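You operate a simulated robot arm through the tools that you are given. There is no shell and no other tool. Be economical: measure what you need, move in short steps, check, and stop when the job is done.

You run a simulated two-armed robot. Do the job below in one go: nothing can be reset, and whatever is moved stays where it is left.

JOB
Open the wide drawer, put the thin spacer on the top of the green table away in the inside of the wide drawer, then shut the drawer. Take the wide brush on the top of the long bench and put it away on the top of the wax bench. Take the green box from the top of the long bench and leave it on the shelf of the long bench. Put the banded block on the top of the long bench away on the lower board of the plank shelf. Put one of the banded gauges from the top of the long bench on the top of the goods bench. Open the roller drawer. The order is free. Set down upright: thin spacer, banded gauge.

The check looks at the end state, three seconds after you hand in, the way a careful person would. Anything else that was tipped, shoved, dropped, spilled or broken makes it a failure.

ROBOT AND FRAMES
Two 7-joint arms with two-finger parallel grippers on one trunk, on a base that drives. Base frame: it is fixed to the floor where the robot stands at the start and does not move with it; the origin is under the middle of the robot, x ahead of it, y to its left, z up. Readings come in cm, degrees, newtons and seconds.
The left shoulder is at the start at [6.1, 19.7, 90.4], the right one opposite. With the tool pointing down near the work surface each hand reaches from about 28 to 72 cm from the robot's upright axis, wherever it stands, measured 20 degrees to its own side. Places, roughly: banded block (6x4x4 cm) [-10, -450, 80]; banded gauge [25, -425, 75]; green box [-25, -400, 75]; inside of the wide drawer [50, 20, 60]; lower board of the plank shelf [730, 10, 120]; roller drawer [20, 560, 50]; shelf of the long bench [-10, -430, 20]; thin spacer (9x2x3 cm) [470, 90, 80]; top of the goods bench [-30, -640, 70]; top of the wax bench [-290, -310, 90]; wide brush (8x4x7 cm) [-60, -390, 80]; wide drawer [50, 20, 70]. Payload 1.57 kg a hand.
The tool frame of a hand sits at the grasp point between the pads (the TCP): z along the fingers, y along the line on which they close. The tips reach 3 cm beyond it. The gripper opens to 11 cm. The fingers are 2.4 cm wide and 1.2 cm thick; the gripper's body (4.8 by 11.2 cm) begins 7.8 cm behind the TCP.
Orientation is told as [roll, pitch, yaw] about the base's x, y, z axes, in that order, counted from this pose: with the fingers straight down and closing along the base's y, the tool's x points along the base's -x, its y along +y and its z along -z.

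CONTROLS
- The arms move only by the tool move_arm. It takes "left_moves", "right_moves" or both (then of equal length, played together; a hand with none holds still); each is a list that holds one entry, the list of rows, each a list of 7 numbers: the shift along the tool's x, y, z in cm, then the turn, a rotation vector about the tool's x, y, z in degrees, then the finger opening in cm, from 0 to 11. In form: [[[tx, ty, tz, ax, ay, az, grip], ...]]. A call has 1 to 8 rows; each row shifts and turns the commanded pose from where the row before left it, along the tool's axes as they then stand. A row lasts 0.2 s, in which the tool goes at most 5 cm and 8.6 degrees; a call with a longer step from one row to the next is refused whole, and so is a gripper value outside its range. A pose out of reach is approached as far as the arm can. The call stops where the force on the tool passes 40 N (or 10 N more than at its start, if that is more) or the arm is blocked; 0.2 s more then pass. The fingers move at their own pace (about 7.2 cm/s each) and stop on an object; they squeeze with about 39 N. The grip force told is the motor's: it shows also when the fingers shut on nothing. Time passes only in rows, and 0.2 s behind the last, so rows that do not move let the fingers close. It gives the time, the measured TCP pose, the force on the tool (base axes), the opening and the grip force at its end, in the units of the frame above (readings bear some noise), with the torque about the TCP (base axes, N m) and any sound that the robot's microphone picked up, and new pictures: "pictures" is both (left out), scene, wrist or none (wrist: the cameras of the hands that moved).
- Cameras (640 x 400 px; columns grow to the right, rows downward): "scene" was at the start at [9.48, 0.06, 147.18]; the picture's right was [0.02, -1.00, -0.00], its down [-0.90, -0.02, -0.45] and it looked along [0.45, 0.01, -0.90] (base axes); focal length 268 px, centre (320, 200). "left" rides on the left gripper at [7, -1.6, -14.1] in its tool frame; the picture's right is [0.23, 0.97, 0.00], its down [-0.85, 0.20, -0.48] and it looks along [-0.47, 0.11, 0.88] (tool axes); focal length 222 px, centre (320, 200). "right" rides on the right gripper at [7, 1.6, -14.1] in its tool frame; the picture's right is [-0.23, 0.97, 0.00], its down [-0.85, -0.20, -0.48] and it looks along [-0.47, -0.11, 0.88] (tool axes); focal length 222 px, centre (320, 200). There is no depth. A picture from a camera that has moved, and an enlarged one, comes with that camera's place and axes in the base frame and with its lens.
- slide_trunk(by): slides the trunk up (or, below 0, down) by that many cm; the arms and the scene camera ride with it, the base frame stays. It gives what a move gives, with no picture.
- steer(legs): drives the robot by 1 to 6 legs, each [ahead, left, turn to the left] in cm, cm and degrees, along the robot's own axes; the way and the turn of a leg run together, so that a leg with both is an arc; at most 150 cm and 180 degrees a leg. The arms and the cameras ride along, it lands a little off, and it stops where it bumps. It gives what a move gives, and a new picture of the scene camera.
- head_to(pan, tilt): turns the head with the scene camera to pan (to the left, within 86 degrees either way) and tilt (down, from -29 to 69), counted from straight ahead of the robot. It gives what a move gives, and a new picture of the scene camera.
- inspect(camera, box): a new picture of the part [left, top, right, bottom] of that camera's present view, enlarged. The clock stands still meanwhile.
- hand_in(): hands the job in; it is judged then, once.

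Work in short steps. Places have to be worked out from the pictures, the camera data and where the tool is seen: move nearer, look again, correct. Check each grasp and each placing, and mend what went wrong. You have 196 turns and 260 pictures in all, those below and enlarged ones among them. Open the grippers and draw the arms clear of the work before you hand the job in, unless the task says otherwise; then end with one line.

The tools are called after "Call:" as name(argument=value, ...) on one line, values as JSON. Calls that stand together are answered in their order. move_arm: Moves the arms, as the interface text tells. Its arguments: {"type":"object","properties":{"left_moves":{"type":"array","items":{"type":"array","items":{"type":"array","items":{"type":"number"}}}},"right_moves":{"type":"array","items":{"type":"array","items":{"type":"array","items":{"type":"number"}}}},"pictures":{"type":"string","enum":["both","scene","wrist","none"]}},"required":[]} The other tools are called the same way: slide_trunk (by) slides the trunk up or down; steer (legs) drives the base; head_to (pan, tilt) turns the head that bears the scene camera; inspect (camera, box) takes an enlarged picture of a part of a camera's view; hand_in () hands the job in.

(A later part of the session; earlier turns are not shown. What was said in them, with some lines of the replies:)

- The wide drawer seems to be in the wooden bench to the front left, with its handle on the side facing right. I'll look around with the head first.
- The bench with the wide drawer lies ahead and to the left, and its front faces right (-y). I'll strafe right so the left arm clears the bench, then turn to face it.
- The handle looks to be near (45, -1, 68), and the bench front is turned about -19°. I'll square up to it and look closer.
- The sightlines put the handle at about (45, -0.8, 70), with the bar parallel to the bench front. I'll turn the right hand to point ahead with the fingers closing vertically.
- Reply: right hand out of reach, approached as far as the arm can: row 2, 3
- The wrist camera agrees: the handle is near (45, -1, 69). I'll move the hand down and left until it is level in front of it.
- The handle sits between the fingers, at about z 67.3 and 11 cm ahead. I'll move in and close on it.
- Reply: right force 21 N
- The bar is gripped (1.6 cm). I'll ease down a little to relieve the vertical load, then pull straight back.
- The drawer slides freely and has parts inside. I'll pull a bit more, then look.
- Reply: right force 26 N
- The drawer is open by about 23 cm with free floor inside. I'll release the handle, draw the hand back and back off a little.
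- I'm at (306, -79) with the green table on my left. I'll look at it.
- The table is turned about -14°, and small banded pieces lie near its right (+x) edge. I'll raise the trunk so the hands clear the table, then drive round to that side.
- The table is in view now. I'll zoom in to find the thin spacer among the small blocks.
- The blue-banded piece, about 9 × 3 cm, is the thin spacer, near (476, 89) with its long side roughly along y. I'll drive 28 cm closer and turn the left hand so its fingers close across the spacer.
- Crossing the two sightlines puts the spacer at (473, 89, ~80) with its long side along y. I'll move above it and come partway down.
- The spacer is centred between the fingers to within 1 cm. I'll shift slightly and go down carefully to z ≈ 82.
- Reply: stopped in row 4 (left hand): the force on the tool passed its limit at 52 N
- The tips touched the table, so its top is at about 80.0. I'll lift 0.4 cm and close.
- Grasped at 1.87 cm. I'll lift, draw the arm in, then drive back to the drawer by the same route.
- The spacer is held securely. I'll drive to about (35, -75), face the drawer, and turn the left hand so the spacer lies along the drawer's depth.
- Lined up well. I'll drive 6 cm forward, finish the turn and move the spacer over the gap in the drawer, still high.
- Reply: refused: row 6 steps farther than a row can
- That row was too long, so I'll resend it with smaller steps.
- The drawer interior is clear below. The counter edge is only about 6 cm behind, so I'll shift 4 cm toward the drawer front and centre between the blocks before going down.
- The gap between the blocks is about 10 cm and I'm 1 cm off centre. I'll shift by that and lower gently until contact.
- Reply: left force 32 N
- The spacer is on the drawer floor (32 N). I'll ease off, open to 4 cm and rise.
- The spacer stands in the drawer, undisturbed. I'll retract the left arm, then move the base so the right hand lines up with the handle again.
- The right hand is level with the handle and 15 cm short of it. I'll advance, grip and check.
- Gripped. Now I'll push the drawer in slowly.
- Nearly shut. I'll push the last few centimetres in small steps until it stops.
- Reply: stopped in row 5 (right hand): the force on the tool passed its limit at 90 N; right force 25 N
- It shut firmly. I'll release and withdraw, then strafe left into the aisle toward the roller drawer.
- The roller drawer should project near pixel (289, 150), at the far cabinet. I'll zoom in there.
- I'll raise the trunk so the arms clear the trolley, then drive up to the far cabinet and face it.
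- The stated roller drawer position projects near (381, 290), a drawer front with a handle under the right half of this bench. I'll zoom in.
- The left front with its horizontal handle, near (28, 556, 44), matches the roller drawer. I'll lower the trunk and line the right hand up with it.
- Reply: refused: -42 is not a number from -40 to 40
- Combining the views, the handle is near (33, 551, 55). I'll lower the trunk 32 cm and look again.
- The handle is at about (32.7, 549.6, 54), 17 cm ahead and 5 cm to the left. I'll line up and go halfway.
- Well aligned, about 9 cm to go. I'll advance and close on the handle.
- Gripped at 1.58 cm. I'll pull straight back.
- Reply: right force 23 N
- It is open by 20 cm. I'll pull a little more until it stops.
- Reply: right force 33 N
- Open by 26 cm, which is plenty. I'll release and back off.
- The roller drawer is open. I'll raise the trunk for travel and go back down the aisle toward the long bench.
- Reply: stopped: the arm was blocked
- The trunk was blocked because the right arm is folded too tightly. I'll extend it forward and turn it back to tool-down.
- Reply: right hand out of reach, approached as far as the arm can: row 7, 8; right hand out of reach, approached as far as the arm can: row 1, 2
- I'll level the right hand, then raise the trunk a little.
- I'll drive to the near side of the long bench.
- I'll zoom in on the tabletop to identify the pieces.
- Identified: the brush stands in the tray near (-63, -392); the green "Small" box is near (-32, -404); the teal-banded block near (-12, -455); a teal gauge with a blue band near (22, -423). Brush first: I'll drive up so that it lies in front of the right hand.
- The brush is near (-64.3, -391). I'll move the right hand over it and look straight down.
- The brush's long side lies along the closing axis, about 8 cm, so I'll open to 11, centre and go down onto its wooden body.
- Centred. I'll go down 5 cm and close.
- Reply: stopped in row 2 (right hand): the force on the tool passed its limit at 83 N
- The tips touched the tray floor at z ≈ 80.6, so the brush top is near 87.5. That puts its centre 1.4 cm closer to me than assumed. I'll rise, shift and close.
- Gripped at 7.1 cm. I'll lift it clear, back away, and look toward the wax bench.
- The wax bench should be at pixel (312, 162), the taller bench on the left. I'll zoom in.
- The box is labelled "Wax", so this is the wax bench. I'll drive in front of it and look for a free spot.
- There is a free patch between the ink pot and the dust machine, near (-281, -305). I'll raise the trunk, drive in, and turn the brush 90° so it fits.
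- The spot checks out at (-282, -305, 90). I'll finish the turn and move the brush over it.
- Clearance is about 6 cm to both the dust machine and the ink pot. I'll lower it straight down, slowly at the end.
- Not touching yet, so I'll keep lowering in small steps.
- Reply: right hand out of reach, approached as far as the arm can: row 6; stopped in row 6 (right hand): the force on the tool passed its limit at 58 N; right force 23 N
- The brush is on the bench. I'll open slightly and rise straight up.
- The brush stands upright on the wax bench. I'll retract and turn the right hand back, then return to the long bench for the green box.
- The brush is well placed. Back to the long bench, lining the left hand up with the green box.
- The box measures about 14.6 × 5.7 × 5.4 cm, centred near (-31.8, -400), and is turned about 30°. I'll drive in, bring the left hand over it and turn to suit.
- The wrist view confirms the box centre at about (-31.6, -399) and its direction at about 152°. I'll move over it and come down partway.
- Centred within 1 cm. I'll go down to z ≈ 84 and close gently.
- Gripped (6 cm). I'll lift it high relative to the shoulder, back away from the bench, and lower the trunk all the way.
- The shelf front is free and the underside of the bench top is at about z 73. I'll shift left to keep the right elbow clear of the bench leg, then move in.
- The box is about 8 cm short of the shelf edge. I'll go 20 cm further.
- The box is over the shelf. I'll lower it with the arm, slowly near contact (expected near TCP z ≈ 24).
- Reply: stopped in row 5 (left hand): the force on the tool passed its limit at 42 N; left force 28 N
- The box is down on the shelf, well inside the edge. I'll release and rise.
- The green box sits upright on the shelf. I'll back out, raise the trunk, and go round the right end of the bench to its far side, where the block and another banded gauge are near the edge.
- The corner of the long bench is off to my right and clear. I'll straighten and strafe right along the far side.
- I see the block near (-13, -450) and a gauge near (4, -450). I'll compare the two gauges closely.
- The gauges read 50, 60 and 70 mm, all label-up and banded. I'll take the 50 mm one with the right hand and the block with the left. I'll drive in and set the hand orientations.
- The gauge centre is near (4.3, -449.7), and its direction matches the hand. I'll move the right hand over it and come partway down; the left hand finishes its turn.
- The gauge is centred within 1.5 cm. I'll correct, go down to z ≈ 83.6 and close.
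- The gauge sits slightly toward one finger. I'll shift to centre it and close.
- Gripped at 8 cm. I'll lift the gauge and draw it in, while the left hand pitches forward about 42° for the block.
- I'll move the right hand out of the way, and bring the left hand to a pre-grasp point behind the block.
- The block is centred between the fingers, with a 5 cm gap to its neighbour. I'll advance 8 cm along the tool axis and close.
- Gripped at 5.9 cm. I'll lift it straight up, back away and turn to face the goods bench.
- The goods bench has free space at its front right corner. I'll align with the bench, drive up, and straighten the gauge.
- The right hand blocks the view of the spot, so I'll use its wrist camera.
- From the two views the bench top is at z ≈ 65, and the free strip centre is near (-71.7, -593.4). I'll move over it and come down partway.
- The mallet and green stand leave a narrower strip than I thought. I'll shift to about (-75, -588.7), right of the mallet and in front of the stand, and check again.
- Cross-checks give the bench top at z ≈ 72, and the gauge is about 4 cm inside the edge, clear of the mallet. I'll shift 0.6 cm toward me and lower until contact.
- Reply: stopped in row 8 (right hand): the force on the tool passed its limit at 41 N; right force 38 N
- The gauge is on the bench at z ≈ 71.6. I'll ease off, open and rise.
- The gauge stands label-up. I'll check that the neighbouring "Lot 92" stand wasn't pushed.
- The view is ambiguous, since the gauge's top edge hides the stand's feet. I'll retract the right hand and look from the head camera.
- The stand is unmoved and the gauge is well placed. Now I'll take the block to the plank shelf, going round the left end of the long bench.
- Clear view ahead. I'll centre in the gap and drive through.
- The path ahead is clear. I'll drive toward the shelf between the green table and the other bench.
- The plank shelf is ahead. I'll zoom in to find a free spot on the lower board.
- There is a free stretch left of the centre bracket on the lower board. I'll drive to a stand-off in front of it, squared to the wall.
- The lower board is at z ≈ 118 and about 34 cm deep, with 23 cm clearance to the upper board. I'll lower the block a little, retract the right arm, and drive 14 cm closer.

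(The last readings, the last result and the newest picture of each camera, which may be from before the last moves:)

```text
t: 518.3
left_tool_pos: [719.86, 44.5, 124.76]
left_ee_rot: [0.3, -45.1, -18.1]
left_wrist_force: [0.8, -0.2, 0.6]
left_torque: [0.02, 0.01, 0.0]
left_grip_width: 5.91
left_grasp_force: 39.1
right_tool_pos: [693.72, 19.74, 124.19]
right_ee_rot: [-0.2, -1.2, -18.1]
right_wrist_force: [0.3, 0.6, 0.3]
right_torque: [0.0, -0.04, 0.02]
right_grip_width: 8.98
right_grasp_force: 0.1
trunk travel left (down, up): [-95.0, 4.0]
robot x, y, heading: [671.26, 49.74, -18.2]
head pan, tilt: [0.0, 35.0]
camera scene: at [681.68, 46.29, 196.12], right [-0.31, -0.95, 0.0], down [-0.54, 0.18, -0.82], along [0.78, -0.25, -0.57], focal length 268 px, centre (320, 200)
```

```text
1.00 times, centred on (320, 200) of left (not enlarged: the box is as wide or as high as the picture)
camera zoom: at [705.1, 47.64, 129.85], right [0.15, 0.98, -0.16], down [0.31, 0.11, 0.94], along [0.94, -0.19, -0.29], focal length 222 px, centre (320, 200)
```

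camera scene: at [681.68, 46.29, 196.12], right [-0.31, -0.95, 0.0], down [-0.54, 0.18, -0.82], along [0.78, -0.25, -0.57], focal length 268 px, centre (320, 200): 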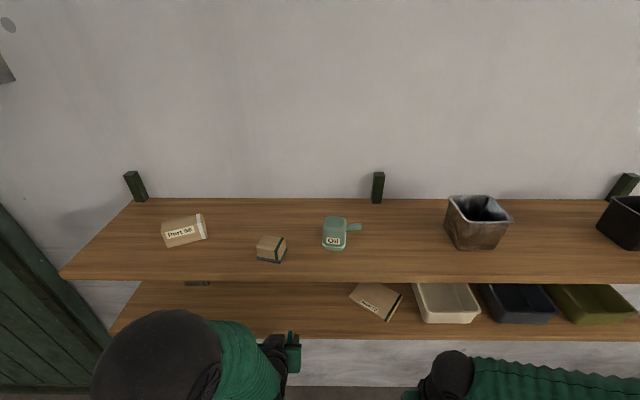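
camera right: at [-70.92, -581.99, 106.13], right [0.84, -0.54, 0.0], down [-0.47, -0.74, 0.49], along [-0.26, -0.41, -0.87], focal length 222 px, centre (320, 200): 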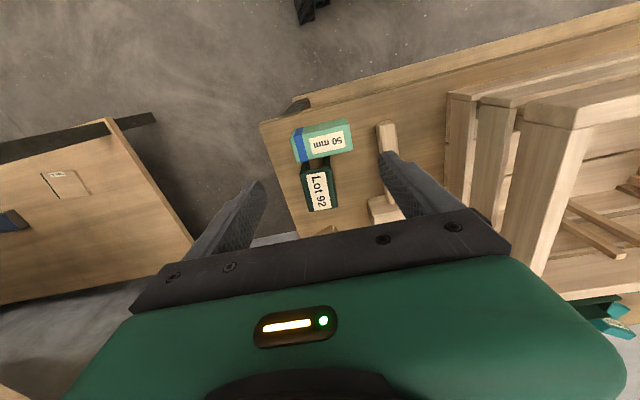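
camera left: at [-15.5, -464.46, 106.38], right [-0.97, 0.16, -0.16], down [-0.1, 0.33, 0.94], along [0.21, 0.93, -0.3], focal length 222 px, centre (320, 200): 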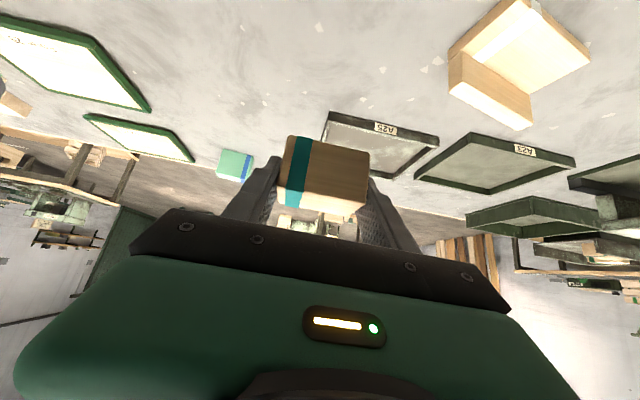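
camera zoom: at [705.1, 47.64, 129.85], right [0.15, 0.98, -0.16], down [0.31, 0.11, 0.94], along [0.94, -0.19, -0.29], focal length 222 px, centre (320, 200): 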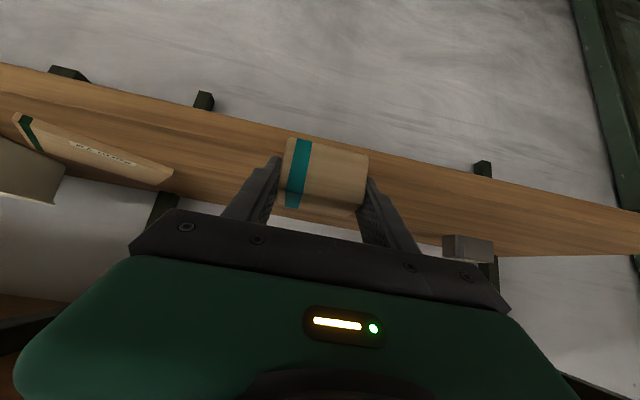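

The board's front edge is 5.7 cm ahead of the block. I'll extend the arm 13 cm horizontally.

Call:
move_arm(left_moves=[[[-2.3, 0, 2.28, 0, 0, 0, 3], [-2.3, 0, 2.28, 0, 0, 0, 3], [-2.3, 0, 2.28, 0, 0, 0, 3], [-2.3, 0, 2.28, 0, 0, 0, 3]]], pictures="both")

```text
t: 519.3
left_tool_pos: [733.17, 39.95, 124.25]
left_ee_rot: [0.2, -44.5, -18.4]
left_wrist_force: [-0.3, -0.4, -0.7]
left_torque: [0.03, 0.03, -0.01]
left_grip_width: 5.93
left_grasp_force: 39.5
right_tool_pos: [694.7, 19.4, 123.95]
right_ee_rot: [0.0, -0.6, -18.1]
right_wrist_force: [-0.2, -0.5, 0.6]
right_torque: [-0.03, 0.05, 0.04]
right_grip_width: 9.0
right_grasp_force: 0.1
trunk travel left (down, up): [-95.0, 4.0]
robot x, y, heading: [671.58, 49.84, -17.9]
head pan, tilt: [0.0, 35.0]
camera scene: at [683.43, 45.67, 196.0], right [-0.31, -0.95, 0.0], down [-0.55, 0.18, -0.82], along [0.78, -0.25, -0.58], focal length 268 px, centre (320, 200)
camera left: at [718.43, 43.07, 129.43], right [0.15, 0.98, -0.16], down [0.32, 0.1, 0.94], along [0.94, -0.19, -0.3], focal length 222 px, centre (320, 200)
```

scene: 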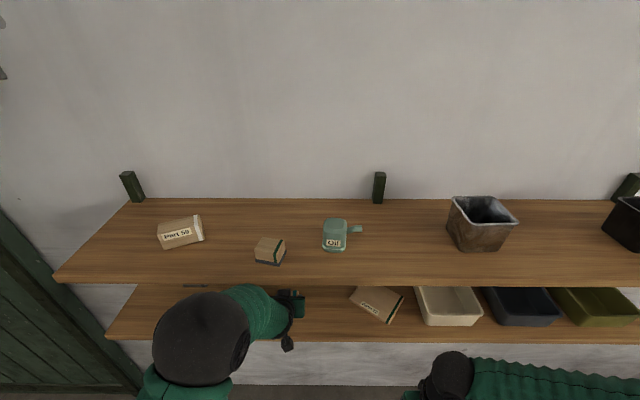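
left: 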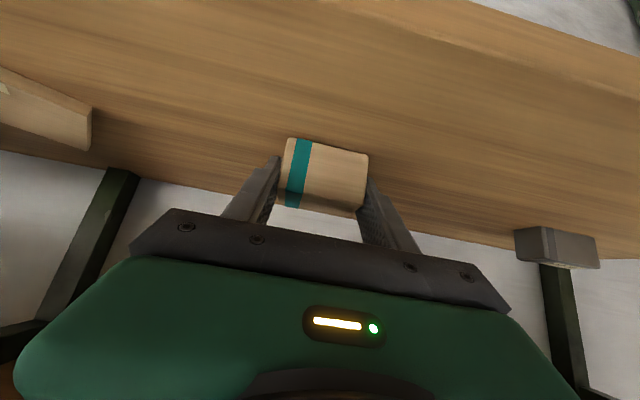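

The block is over the board. I'll lower it vertically in small steps until contact.

Call:
move_arm(left_moves=[[[1.05, 0, 1.07, 0, 0, 0, 3], [0.42, 0, 0.43, 0, 0, 0, 3], [0.42, 0, 0.43, 0, 0, 0, 3], [0.42, 0, 0.43, 0, 0, 0, 3], [0.42, 0, 0.43, 0, 0, 0, 3], [0.42, 0, 0.43, 0, 0, 0, 3], [0.42, 0, 0.43, 0, 0, 0, 3], [0.42, 0, 0.43, 0, 0, 0, 3]]], pictures="wrist")

```text
t: 520.0
left_tool_pos: [733.18, 39.93, 123.24]
left_ee_rot: [-0.2, -46.7, -17.9]
left_wrist_force: [-9.4, 2.4, 25.4]
left_torque: [0.36, 0.58, 0.01]
left_grip_width: 5.92
left_grasp_force: 38.5
right_tool_pos: [694.06, 19.62, 124.15]
right_ee_rot: [-0.1, -0.9, -18.0]
right_wrist_force: [-0.4, 0.4, 0.4]
right_torque: [-0.02, 0.04, -0.01]
right_grip_width: 9.01
right_grasp_force: 0.0
trunk travel left (down, up): [-95.0, 4.0]
robot x, y, heading: [671.41, 49.71, -18.0]
head pan, tilt: [0.0, 35.0]
stopped in row 3 (left hand): the force on the tool passed its limit at 41 N (the readings are from after the stop); the commanded pose is now the measured one
camera left: at [718.32, 43.12, 127.93], right [0.15, 0.97, -0.17], down [0.29, 0.12, 0.95], along [0.94, -0.19, -0.27], focal length 222 px, centre (320, 200)
```

left: 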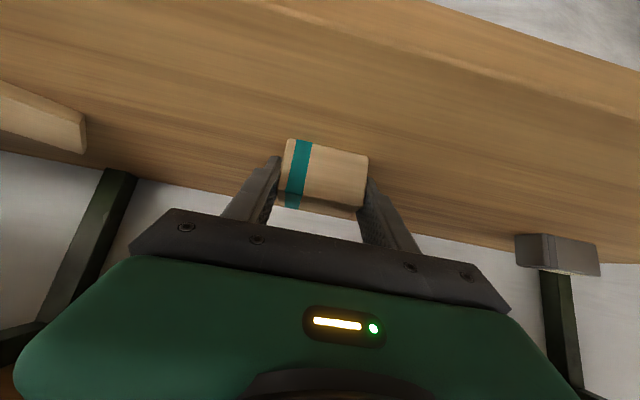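

Contact at TCP 123.2 puts the board at about 119.9, as expected. I'll ease off slightly and open.

Call:
move_arm(left_moves=[[[-0.1, 0, -0.1, 0, 0, 0, 3], [0, 0, 0, 0, 0, 0, 6.6], [0, 0, 0, 0, 0, 0, 8], [0, 0, 0, 0, 0, 0, 8], [0, 0, -2, 0, 0, 0, 8], [0, 0, -2, 0, 0, 0, 8]]], pictures="wrist")

```text
t: 521.5
left_tool_pos: [730.53, 40.85, 125.57]
left_ee_rot: [0.0, -46.0, -18.0]
left_wrist_force: [0.2, 0.5, 0.4]
left_torque: [-0.01, -0.03, -0.05]
left_grip_width: 7.98
left_grasp_force: 0.0
right_tool_pos: [694.22, 19.71, 124.17]
right_ee_rot: [-0.1, -0.8, -18.1]
right_wrist_force: [0.3, 0.3, 0.2]
right_torque: [0.02, -0.03, -0.03]
right_grip_width: 9.01
right_grasp_force: 0.1
trunk travel left (down, up): [-95.0, 4.0]
robot x, y, heading: [671.5, 49.78, -18.0]
head pan, tilt: [0.0, 35.0]
camera left: at [715.66, 43.96, 130.51], right [0.15, 0.97, -0.16], down [0.3, 0.11, 0.95], along [0.94, -0.19, -0.27], focal length 222 px, centre (320, 200)
```

left: 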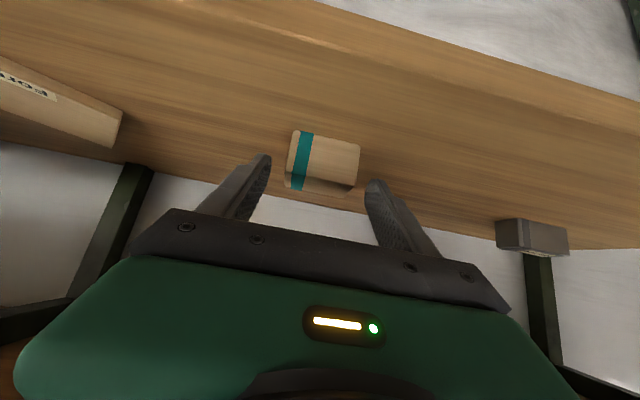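

The block rests on the board. I'll withdraw the hand horizontally and back away.

Call:
move_arm(left_moves=[[[2.4, 0, -2.4, 0, 0, 0, 8], [2.4, 0, -2.4, 0, 0, 0, 8], [2.4, 0, -2.4, 0, 0, 0, 8], [2.4, 0, -2.4, 0, 0, 0, 8]]], pictures="none")

Call:
steer(legs=[[-45, 0, 0]])

Call:
slide_trunk(by=-25)

Call:
head_to(pan=0, tilt=20)

Call:
inspect(camera="scene", box=[140, 140, 460, 320])

```text
t: 522.5
left_tool_pos: [718.05, 44.98, 125.37]
left_ee_rot: [0.1, -45.9, -18.0]
left_wrist_force: [0.1, 0.6, -0.2]
left_torque: [-0.01, 0.04, -0.01]
left_grip_width: 8.0
left_grasp_force: 0.0
right_tool_pos: [694.4, 19.52, 124.01]
right_ee_rot: [-0.2, -0.8, -18.2]
right_wrist_force: [0.8, 0.3, 0.3]
right_torque: [-0.03, 0.02, 0.0]
right_grip_width: 8.99
right_grasp_force: 0.1
trunk travel left (down, up): [-95.0, 4.0]
robot x, y, heading: [671.61, 49.87, -17.6]
head pan, tilt: [0.0, 35.0]
```

```text
t: 525.1
left_tool_pos: [676.62, 58.34, 125.28]
left_ee_rot: [0.0, -45.8, -18.1]
left_wrist_force: [0.4, -0.8, 0.3]
left_torque: [-0.01, 0.0, 0.0]
left_grip_width: 8.01
left_grasp_force: 0.0
right_tool_pos: [652.87, 32.92, 123.85]
right_ee_rot: [-0.1, -0.6, -18.1]
right_wrist_force: [-0.4, -0.6, -0.1]
right_torque: [-0.02, -0.01, 0.02]
right_grip_width: 8.99
right_grasp_force: 0.2
trunk travel left (down, up): [-95.0, 4.0]
robot x, y, heading: [629.49, 63.39, -17.8]
head pan, tilt: [0.0, 35.0]
camera scene: at [641.57, 59.18, 196.0], right [-0.31, -0.95, 0.0], down [-0.55, 0.18, -0.82], along [0.78, -0.25, -0.58], focal length 268 px, centre (320, 200)
```

scene: 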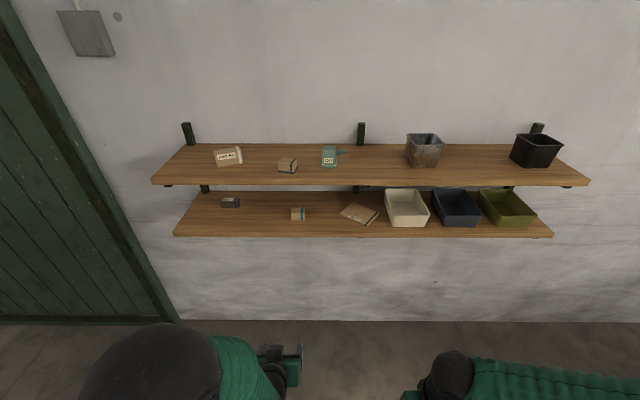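

```text
t: 527.7
left_tool_pos: [676.02, 58.57, 100.37]
left_ee_rot: [0.0, -45.9, -18.1]
left_wrist_force: [-0.3, 0.1, 0.5]
left_torque: [-0.01, 0.0, 0.0]
left_grip_width: 7.98
left_grasp_force: 0.0
right_tool_pos: [652.5, 33.13, 99.03]
right_ee_rot: [-0.3, -0.8, -18.2]
right_wrist_force: [0.0, 0.3, -0.2]
right_torque: [-0.01, 0.01, -0.04]
right_grip_width: 9.01
right_grasp_force: 0.1
trunk travel left (down, up): [-70.0, 29.0]
robot x, y, heading: [629.66, 63.0, -17.9]
head pan, tilt: [0.0, 35.0]
```

```text
t: 528.5
left_tool_pos: [676.11, 58.5, 100.44]
left_ee_rot: [0.0, -45.8, -18.0]
left_wrist_force: [-0.5, -0.2, -0.9]
left_torque: [-0.01, 0.01, 0.01]
left_grip_width: 8.0
left_grasp_force: 0.1
right_tool_pos: [652.44, 33.15, 99.0]
right_ee_rot: [-0.2, -0.9, -18.2]
right_wrist_force: [0.1, 0.5, 0.7]
right_torque: [0.02, -0.07, -0.03]
right_grip_width: 9.01
right_grasp_force: 0.0
trunk travel left (down, up): [-70.0, 29.0]
robot x, y, heading: [629.72, 63.25, -17.9]
head pan, tilt: [0.0, 20.0]
camera scene: at [641.46, 59.28, 173.42], right [-0.31, -0.95, 0.0], down [-0.33, 0.11, -0.94], along [0.89, -0.29, -0.34], focal length 268 px, centre (320, 200)
```

scene: 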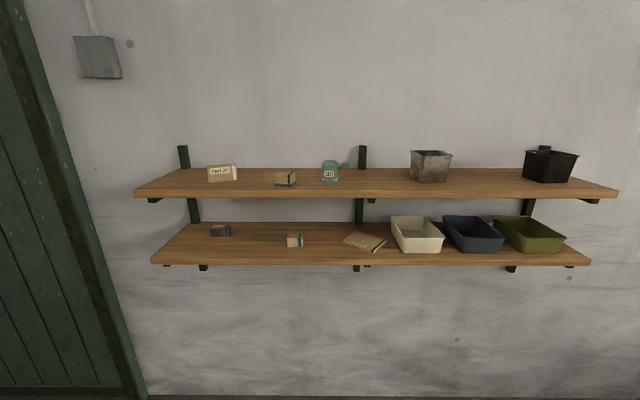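

```text
2.00 times, centred on (300, 230) of scene
camera zoom: at [641.46, 59.28, 173.42], right [-0.31, -0.95, 0.0], down [-0.33, 0.11, -0.94], along [0.89, -0.29, -0.34], focal length 537 px, centre (360, 140)
```

zoom: 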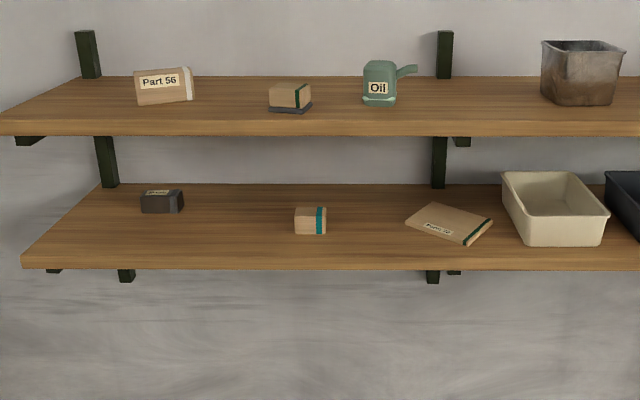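

The block lies on the lower board and nothing else was disturbed. As a last check I'll drive back to where I can see the wide drawer and confirm it stayed shut.

Call:
steer(legs=[[0, 0, -123], [135, 0, 0], [0, 0, -34], [150, 0, 0], [120, 0, 0]])

Call:
head_to(pan=0, tilt=15)

```text
t: 554.5
left_tool_pos: [213.8, -54.22, 100.42]
left_ee_rot: [0.0, -45.9, -176.1]
left_wrist_force: [0.4, 0.1, 0.3]
left_torque: [-0.02, 0.0, -0.01]
left_grip_width: 8.0
left_grasp_force: 0.1
right_tool_pos: [226.31, -21.88, 99.16]
right_ee_rot: [-0.3, -0.8, -176.4]
right_wrist_force: [-0.2, -0.3, -0.6]
right_torque: [-0.01, 0.03, 0.03]
right_grip_width: 9.0
right_grasp_force: 0.0
trunk travel left (down, up): [-70.0, 29.0]
robot x, y, heading: [258.57, -41.35, -176.3]
head pan, tilt: [0.0, 20.0]
camera scene: at [246.27, -42.15, 173.43], right [-0.07, 1.0, 0.0], down [0.34, 0.02, -0.94], along [-0.94, -0.06, -0.34], focal length 268 px, centre (320, 200)
```

scene: 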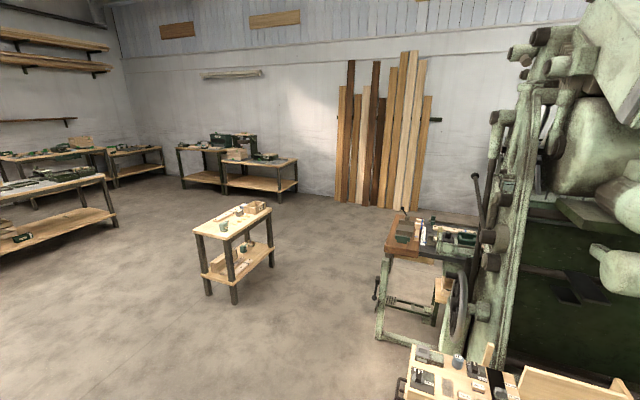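

```text
t: 555.1
left_tool_pos: [213.85, -54.14, 100.43]
left_ee_rot: [0.0, -45.9, -176.2]
left_wrist_force: [0.1, -0.5, 1.0]
left_torque: [-0.03, 0.01, 0.02]
left_grip_width: 7.99
left_grasp_force: 0.0
right_tool_pos: [226.29, -21.9, 99.09]
right_ee_rot: [-0.3, -0.8, -176.4]
right_wrist_force: [-0.4, 0.3, 0.2]
right_torque: [0.02, 0.03, -0.01]
right_grip_width: 9.0
right_grasp_force: 0.0
trunk travel left (down, up): [-70.0, 29.0]
robot x, y, heading: [258.55, -41.45, -176.3]
head pan, tilt: [0.0, 15.0]
camera scene: at [246.15, -42.14, 174.24], right [-0.07, 1.0, 0.0], down [0.26, 0.02, -0.97], along [-0.96, -0.07, -0.26], focal length 268 px, centre (320, 200)
```

scene: 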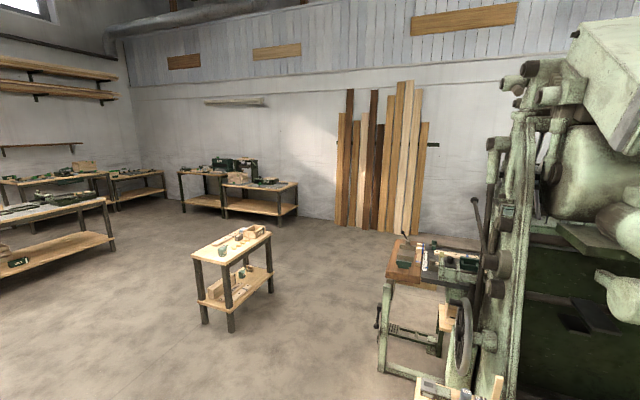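

Call:
inspect(camera="scene", box=[350, 220, 480, 310])

Call:
inspect(camera="scene", box=[0, 150, 310, 290])

```text
4.44 times, centred on (415, 265) of scene
camera zoom: at [246.15, -42.14, 174.24], right [-0.07, 1.0, 0.0], down [0.26, 0.02, -0.97], along [-0.96, -0.07, -0.26], focal length 1193 px, centre (-102, -89)
```

zoom: 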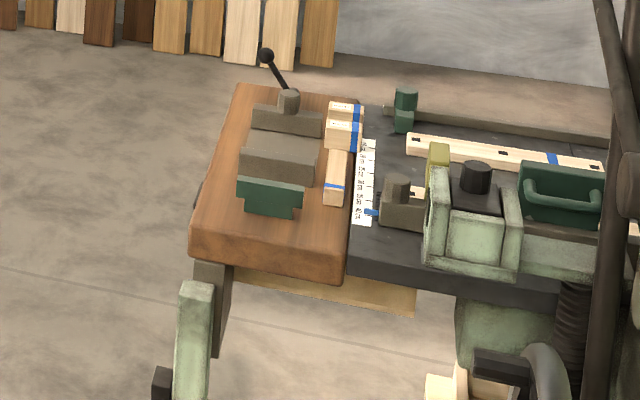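

```text
2.06 times, centred on (155, 220) of scene
camera zoom: at [246.15, -42.14, 174.24], right [-0.07, 1.0, 0.0], down [0.26, 0.02, -0.97], along [-0.96, -0.07, -0.26], focal length 554 px, centre (661, 159)
```

zoom: 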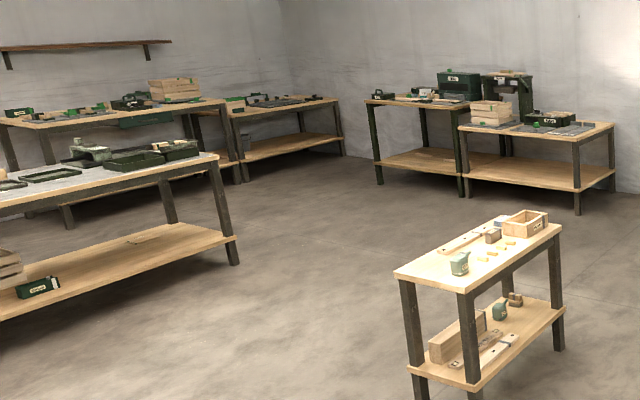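

The wide drawer is shut, the green box sits on the shelf, and both grippers are open and clear of the work. I'm handing in.

Call:
hand_in()

```text
The job is handed in.
```

I finished every part of the job and handed it in. The roller drawer is open. The thin spacer is upright in the shut wide drawer, the wide brush is on the wax bench, and the green box is on the long bench's shelf. The banded block is on the plank shelf's lower board, and the 50 mm banded gauge is upright on the goods bench.
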